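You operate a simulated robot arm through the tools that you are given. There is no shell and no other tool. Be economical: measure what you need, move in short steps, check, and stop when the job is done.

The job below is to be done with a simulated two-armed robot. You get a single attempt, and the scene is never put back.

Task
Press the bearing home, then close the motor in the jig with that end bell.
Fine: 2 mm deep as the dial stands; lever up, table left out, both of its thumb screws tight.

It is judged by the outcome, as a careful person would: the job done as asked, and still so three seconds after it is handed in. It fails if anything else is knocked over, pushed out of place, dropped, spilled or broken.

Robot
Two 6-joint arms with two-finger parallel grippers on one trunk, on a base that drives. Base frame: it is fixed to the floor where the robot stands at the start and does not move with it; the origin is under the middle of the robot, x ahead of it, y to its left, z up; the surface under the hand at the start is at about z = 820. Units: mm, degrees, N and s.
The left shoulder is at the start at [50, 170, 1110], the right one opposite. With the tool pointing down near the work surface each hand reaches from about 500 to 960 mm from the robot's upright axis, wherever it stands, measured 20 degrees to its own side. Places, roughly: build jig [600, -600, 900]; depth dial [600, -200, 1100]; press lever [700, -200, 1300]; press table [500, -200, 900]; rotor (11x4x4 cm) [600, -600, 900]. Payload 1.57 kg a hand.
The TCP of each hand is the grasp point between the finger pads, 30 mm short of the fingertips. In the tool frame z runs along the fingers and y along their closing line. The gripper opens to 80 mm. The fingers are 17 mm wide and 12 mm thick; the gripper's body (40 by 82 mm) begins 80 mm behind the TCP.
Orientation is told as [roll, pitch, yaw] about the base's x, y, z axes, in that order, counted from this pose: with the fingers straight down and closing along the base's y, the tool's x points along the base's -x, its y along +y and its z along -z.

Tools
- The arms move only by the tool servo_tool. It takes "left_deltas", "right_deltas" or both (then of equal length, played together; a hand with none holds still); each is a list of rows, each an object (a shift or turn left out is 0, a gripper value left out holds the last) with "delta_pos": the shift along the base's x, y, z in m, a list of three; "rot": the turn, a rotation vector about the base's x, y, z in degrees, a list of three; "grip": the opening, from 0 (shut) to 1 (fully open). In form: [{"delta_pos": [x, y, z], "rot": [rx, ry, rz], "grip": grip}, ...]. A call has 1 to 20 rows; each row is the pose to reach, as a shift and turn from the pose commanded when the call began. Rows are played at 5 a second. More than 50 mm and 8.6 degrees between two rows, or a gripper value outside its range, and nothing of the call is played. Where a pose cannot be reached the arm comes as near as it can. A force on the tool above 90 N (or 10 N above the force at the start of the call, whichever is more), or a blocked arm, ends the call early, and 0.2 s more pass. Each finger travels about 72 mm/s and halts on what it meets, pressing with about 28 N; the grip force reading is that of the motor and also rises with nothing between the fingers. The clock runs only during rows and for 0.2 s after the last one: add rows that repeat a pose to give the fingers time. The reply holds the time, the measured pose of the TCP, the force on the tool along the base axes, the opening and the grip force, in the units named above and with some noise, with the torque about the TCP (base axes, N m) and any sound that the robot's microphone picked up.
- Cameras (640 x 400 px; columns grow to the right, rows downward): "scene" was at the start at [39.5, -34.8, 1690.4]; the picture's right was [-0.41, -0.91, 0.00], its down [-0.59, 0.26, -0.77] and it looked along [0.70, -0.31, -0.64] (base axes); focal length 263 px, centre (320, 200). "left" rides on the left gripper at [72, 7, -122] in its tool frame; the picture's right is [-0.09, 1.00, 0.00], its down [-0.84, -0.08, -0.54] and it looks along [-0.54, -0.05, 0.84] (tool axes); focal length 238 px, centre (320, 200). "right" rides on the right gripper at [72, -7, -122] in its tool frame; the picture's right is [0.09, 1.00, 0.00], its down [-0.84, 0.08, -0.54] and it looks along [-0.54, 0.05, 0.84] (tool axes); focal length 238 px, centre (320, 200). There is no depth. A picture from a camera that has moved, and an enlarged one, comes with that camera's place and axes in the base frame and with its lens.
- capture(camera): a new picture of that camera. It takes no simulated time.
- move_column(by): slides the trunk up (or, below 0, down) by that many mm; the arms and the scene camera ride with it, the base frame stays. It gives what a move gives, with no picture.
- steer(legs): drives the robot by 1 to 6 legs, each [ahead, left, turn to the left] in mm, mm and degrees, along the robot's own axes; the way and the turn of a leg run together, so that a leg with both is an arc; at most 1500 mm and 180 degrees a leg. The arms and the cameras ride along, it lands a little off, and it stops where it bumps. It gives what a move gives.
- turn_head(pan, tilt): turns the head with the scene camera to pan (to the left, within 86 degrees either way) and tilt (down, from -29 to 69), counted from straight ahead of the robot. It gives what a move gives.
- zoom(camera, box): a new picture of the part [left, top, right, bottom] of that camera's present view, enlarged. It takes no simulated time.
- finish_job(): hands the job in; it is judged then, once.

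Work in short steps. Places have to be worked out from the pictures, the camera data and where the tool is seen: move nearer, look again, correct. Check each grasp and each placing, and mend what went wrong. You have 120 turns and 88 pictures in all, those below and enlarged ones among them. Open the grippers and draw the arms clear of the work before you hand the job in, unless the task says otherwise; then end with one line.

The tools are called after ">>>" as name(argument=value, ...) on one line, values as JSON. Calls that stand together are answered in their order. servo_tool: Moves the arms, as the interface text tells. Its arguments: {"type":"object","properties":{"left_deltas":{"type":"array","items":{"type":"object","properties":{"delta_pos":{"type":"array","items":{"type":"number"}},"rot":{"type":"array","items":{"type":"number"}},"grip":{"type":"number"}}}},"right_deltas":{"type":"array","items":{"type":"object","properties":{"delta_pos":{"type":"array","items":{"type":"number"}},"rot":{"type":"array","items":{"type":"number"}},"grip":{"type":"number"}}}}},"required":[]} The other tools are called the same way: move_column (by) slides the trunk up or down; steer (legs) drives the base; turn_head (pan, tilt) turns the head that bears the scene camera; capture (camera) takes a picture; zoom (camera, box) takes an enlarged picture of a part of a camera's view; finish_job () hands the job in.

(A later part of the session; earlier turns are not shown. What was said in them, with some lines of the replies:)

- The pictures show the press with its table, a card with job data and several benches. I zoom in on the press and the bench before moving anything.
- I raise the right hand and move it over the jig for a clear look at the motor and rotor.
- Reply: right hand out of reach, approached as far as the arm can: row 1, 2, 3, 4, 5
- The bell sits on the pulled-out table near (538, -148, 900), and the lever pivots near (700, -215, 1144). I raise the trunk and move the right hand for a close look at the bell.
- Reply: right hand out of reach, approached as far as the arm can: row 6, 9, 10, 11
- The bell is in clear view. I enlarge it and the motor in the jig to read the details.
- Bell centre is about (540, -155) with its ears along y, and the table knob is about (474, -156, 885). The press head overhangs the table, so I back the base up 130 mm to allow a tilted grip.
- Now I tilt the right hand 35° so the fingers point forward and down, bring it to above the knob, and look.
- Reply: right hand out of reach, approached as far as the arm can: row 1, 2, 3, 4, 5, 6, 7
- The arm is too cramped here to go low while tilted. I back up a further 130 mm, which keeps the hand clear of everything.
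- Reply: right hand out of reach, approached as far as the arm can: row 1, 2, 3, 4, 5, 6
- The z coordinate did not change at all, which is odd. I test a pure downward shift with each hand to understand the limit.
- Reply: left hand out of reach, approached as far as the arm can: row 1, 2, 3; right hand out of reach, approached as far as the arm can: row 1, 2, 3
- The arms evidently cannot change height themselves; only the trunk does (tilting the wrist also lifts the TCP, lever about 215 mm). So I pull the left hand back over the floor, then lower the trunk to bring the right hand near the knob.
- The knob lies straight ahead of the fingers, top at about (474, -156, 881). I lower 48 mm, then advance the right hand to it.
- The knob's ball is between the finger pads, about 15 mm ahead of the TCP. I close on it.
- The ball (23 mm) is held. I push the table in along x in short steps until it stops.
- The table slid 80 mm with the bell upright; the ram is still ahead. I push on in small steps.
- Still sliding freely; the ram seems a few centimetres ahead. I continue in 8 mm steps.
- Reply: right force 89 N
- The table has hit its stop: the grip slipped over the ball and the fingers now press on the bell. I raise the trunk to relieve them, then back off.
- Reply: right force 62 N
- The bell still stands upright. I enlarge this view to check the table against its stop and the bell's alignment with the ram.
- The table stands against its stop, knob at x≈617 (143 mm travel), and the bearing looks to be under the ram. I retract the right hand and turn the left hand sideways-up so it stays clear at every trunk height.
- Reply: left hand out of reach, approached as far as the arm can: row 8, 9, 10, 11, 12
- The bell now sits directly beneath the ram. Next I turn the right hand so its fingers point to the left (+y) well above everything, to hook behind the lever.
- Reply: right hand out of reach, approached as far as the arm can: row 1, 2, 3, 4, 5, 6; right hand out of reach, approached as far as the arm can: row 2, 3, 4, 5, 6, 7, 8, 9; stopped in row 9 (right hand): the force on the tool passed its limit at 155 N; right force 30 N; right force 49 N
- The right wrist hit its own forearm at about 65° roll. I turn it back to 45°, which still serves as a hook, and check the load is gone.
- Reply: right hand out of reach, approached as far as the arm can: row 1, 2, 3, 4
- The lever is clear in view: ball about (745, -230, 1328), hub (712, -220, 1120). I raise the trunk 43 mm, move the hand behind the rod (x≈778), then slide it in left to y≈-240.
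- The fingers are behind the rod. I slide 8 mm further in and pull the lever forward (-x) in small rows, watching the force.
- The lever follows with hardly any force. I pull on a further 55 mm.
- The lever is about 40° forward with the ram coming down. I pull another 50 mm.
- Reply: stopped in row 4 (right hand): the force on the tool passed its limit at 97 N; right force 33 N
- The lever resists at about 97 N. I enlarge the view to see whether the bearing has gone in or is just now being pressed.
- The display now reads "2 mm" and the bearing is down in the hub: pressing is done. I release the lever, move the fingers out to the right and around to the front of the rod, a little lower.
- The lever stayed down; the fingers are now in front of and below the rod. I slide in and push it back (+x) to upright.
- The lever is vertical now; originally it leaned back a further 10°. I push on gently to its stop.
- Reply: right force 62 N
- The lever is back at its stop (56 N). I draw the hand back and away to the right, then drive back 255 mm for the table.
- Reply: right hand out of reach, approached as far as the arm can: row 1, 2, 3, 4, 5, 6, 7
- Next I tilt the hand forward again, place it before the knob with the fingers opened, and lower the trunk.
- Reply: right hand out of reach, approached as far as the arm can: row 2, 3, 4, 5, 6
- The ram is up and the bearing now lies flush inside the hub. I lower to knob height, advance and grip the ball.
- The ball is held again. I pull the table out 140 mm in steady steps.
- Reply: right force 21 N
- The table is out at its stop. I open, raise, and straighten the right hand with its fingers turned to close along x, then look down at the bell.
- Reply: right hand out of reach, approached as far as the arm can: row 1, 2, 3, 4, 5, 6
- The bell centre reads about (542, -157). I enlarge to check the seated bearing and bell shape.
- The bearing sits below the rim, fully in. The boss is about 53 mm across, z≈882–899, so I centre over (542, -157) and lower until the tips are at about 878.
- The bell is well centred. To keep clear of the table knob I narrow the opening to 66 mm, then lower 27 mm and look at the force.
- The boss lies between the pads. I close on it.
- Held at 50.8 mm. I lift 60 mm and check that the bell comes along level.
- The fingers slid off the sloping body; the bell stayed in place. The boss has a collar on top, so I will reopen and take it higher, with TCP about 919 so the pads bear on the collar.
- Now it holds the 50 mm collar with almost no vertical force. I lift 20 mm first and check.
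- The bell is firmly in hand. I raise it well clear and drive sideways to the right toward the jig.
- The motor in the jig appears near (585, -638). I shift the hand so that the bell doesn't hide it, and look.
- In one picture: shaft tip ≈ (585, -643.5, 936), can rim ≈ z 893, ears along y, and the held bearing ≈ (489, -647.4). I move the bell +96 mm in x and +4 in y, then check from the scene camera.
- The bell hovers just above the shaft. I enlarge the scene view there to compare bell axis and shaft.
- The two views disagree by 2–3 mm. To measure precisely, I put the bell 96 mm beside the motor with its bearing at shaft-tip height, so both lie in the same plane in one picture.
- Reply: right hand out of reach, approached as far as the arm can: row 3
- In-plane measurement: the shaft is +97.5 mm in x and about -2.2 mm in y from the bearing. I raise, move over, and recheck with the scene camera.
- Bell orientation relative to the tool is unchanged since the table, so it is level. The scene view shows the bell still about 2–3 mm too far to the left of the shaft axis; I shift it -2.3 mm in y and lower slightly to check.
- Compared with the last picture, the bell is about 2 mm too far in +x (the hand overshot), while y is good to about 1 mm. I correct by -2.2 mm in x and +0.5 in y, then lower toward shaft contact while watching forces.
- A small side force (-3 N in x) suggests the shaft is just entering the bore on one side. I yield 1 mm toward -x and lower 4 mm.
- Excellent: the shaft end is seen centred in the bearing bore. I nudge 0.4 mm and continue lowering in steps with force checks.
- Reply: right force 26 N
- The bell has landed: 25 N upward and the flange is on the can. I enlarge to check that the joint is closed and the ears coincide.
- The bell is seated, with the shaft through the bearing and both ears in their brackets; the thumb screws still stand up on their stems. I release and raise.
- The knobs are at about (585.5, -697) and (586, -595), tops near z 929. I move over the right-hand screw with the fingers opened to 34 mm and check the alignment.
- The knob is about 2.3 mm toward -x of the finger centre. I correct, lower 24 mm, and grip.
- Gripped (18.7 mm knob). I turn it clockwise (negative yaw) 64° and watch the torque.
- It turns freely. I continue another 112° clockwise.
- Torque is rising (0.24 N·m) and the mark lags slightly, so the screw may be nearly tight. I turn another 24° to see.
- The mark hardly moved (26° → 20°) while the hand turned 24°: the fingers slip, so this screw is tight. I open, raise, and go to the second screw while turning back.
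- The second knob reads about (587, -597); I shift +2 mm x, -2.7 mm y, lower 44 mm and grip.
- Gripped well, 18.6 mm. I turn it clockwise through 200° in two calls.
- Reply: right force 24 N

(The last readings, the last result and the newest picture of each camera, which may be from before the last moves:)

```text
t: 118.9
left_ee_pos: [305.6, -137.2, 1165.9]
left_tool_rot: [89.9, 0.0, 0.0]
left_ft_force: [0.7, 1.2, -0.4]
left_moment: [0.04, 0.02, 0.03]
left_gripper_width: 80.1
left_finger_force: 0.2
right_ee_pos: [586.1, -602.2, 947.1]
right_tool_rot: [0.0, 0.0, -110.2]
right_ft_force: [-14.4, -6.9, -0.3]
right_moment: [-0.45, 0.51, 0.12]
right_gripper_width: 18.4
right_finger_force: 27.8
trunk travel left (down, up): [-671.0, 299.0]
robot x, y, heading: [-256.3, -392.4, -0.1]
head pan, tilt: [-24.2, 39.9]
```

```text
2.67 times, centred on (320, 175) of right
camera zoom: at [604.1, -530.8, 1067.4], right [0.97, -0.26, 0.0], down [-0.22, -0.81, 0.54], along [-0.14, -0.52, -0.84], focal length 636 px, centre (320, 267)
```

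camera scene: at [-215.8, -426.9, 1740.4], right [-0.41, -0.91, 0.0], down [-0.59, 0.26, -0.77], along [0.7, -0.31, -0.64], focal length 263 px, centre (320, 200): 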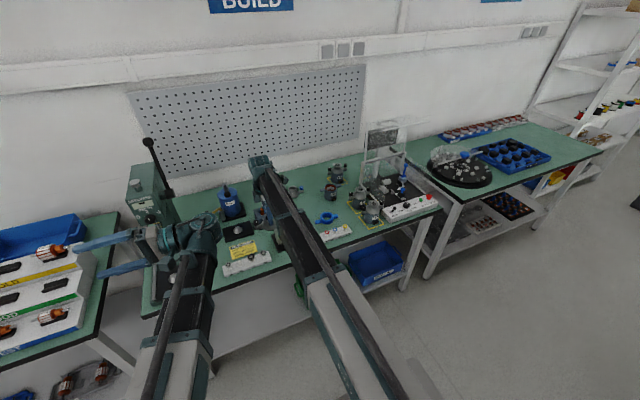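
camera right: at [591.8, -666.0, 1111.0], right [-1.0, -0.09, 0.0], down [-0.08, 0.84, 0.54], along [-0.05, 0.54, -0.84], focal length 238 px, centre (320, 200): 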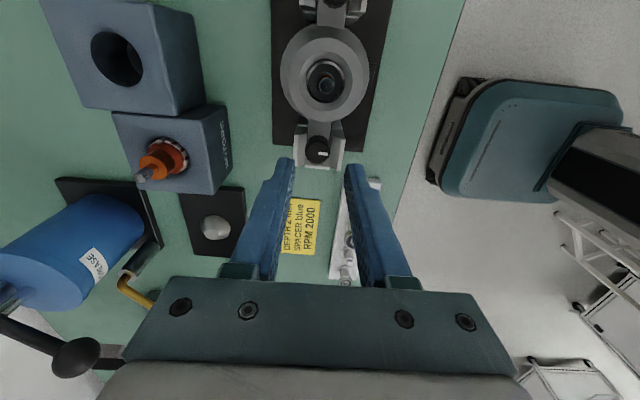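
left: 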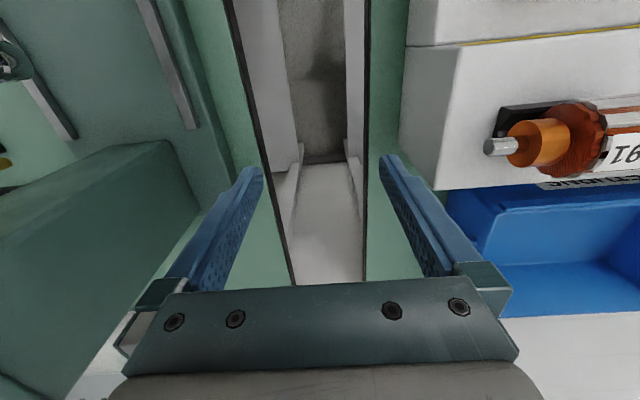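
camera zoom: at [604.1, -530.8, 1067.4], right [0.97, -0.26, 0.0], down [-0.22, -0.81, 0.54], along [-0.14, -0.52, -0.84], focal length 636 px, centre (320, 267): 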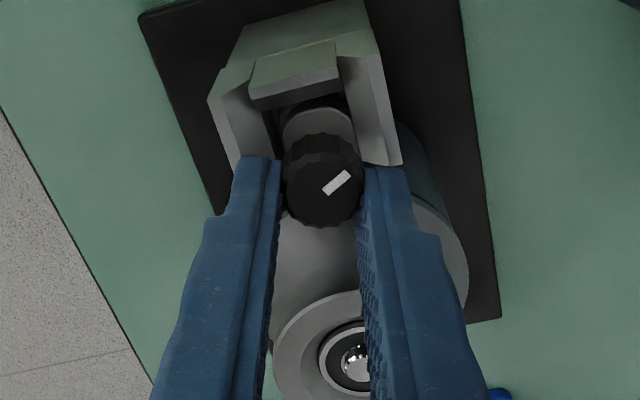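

The mark stops at the same ~20° as the first screw while the hand went past it, so this one is tight too. I open, raise, and inspect.

>>> servo_tool(right_deltas=[{"grip": 0.42}, {}, {}])

>>> move_column(by=90)

>>> servo_tool(right_deltas=[{"delta_pos": [-0.02, 0.02, 0]}, {"delta_pos": [-0.02, 0.05, 0]}, {"delta_pos": [-0.02, 0.08, 0]}, {"delta_pos": [-0.02, 0.1, 0]}, {"delta_pos": [-0.02, 0.1, 0]}])

>>> capture(camera="right")

>>> zoom(camera="scene", box=[260, 190, 340, 260])

```text
t: 119.7
left_ee_pos: [306.4, -135.6, 1166.4]
left_tool_rot: [89.9, 0.1, -0.1]
left_ft_force: [-0.1, 0.0, 0.4]
left_moment: [0.01, -0.02, -0.01]
left_gripper_width: 80.0
left_finger_force: 0.0
right_ee_pos: [588.2, -598.0, 945.4]
right_tool_rot: [0.0, 0.3, -110.0]
right_ft_force: [0.1, -0.7, 0.5]
right_moment: [0.0, 0.01, 0.0]
right_gripper_width: 33.7
right_finger_force: 0.1
trunk travel left (down, up): [-671.0, 299.0]
robot x, y, heading: [-255.9, -388.1, 0.0]
head pan, tilt: [-24.2, 39.9]
```

```text
t: 121.0
left_ee_pos: [306.9, -136.5, 1256.0]
left_tool_rot: [90.0, 0.1, 0.0]
left_ft_force: [1.0, 1.5, 0.6]
left_moment: [-0.03, 0.01, -0.02]
left_gripper_width: 80.2
left_finger_force: 0.0
right_ee_pos: [589.3, -598.3, 1035.3]
right_tool_rot: [0.1, 0.1, -110.0]
right_ft_force: [0.6, -0.1, 1.3]
right_moment: [0.03, 0.01, -0.02]
right_gripper_width: 33.8
right_finger_force: 0.0
trunk travel left (down, up): [-761.0, 209.0]
robot x, y, heading: [-255.4, -387.5, 0.1]
head pan, tilt: [-24.2, 39.9]
```

```text
t: 122.2
left_ee_pos: [306.5, -136.7, 1255.5]
left_tool_rot: [89.9, 0.1, 0.0]
left_ft_force: [0.4, -1.1, -0.5]
left_moment: [0.0, -0.01, 0.01]
left_gripper_width: 80.3
left_finger_force: 0.0
right_ee_pos: [568.9, -499.3, 1035.6]
right_tool_rot: [0.0, 0.1, -110.0]
right_ft_force: [-0.7, -0.2, 0.4]
right_moment: [-0.02, 0.02, -0.01]
right_gripper_width: 33.8
right_finger_force: 0.0
trunk travel left (down, up): [-761.0, 209.0]
robot x, y, heading: [-257.8, -391.2, 0.3]
head pan, tilt: [-24.2, 39.9]
```

```text
12 pictures are left
camera right: at [585.6, -430.1, 1157.0], right [0.97, -0.25, 0.0], down [-0.21, -0.81, 0.54], along [-0.14, -0.52, -0.84], focal length 238 px, centre (320, 200)
```

right: 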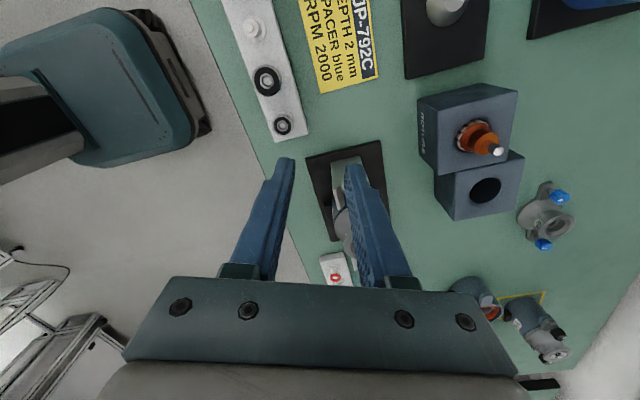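

```text
5.71 times, centred on (300, 225) of scene
camera zoom: at [-215.9, -426.0, 1726.4], right [-0.41, -0.91, 0.0], down [-0.59, 0.26, -0.77], along [0.7, -0.31, -0.64], focal length 1502 px, centre (434, 57)
```

zoom: 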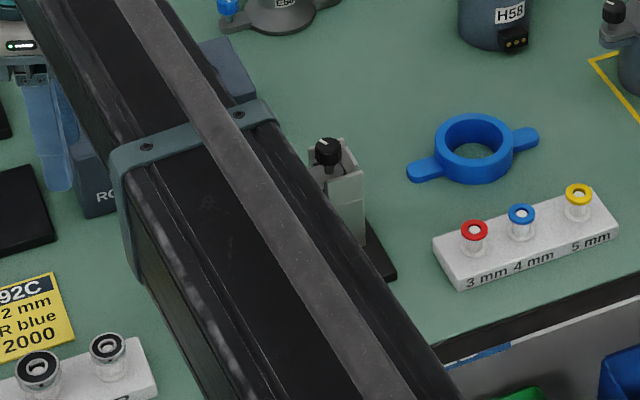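

The arm hides the motor. I swing the hand out to the right side, in front of the bench, and look with the scene camera.

>>> servo_tool(right_deltas=[{"delta_pos": [-0.03, -0.04, 0]}, {"delta_pos": [-0.06, -0.08, 0]}, {"delta_pos": [-0.09, -0.12, 0]}, {"delta_pos": [-0.11, -0.16, 0]}, {"delta_pos": [-0.12, -0.2, 0]}, {"delta_pos": [-0.12, -0.24, 0]}, {"delta_pos": [-0.12, -0.28, 0]}, {"delta_pos": [-0.12, -0.32, 0]}, {"delta_pos": [-0.12, -0.36, 0]}, {"delta_pos": [-0.12, -0.4, 0]}, {"delta_pos": [-0.12, -0.4, 0]}])

>>> capture(camera="scene")

>>> zoom(camera="scene", box=[275, 195, 325, 235])

```text
t: 124.6
left_ee_pos: [306.3, -135.6, 1255.6]
left_tool_rot: [89.9, 0.1, 0.1]
left_ft_force: [-0.3, 0.8, -0.2]
left_moment: [0.04, 0.01, -0.01]
left_gripper_width: 80.1
left_finger_force: 0.0
right_ee_pos: [447.2, -901.2, 1035.4]
right_tool_rot: [0.0, 0.1, -109.9]
right_ft_force: [-0.4, 0.1, 0.3]
right_moment: [-0.02, 0.02, -0.02]
right_gripper_width: 33.8
right_finger_force: 0.0
trunk travel left (down, up): [-761.0, 209.0]
robot x, y, heading: [-254.4, -391.4, 0.2]
head pan, tilt: [-24.2, 39.9]
```

```text
10 pictures are left
camera scene: at [-216.0, -425.7, 1726.4], right [-0.41, -0.91, 0.0], down [-0.59, 0.26, -0.77], along [0.7, -0.31, -0.64], focal length 263 px, centre (320, 200)
```

scene: 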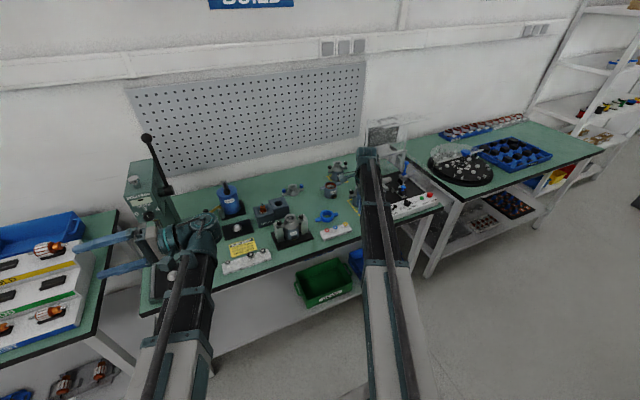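

```text
10.00 times, centred on (300, 215) of scene
camera zoom: at [-216.0, -425.7, 1726.4], right [-0.41, -0.91, 0.0], down [-0.59, 0.26, -0.77], along [0.7, -0.31, -0.64], focal length 2629 px, centre (520, 50)
```

zoom: 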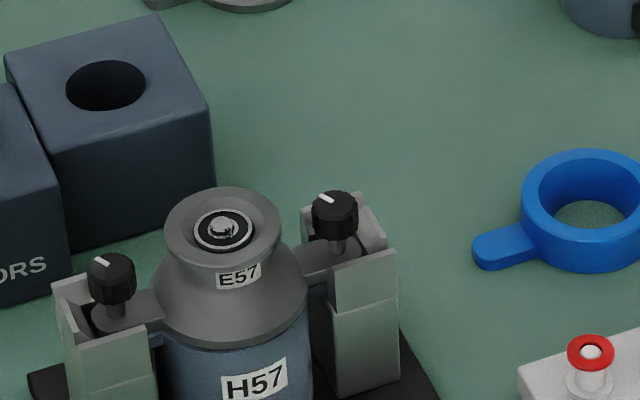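

The bell sits square with both marks turned alike. I compare with a finished motor's thumb screws, and check the press (lever, table).

>>> zoom(camera="scene", box=[318, 155, 358, 200])

>>> zoom(camera="scene", box=[110, 120, 230, 300])

```text
8.89 times, centred on (338, 178) of scene
camera zoom: at [-216.0, -425.7, 1726.4], right [-0.41, -0.91, 0.0], down [-0.59, 0.26, -0.77], along [0.7, -0.31, -0.64], focal length 2337 px, centre (160, 400)
```

zoom: 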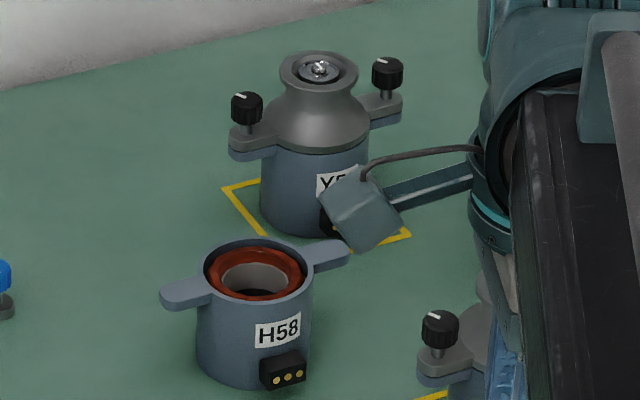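

```text
2.22 times, centred on (170, 210) of scene
camera zoom: at [-216.0, -425.7, 1726.4], right [-0.41, -0.91, 0.0], down [-0.59, 0.26, -0.77], along [0.7, -0.31, -0.64], focal length 584 px, centre (653, 178)
```

zoom: 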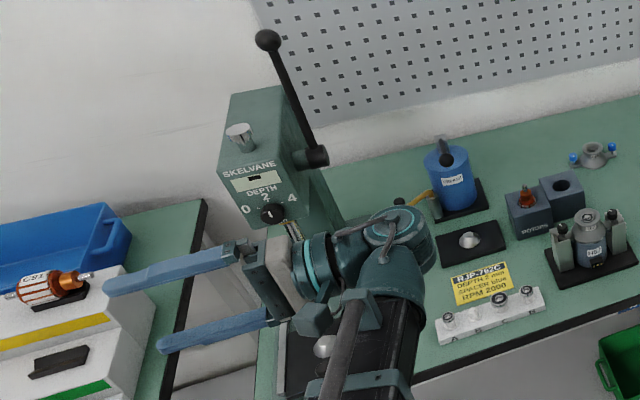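

The finished motors' screws stand on the same stems with matching marks. The lever is up, the dial is still at 2 and the table is out. I open the right gripper fully before handing in.

>>> servo_tool(right_deltas=[{"grip": 1}, {}, {}, {}])

>>> zoom(camera="scene", box=[275, 195, 325, 235])

```text
t: 125.6
left_ee_pos: [307.3, -135.3, 1254.4]
left_tool_rot: [89.9, 0.0, 0.0]
left_ft_force: [-0.8, -0.8, 0.0]
left_moment: [0.0, 0.05, 0.0]
left_gripper_width: 80.3
left_finger_force: 0.0
right_ee_pos: [448.2, -902.2, 1035.2]
right_tool_rot: [0.0, 0.2, -110.1]
right_ft_force: [-0.1, 0.5, 0.3]
right_moment: [-0.01, -0.02, 0.0]
right_gripper_width: 80.0
right_finger_force: 0.0
trunk travel left (down, up): [-761.0, 209.0]
robot x, y, heading: [-256.0, -389.8, -0.0]
head pan, tilt: [-24.2, 39.9]
```

```text
10.00 times, centred on (300, 215) of scene
camera zoom: at [-215.9, -425.9, 1726.4], right [-0.41, -0.91, 0.0], down [-0.59, 0.26, -0.77], along [0.7, -0.31, -0.64], focal length 2629 px, centre (520, 50)
```

zoom: 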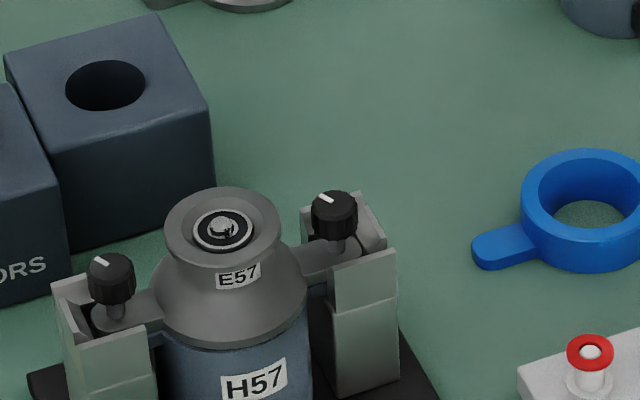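

Everything is in place and the arms are clear, so I hand the job in.

>>> finish_job()

```text
The job is handed in.
```

I pressed the bearing home (the press display read 2 mm) and closed motor H57 in the jig with end bell E57. Both thumb screws are tight, the lever is up, and I left the table pulled out, though I did not view it again after taking the bell.
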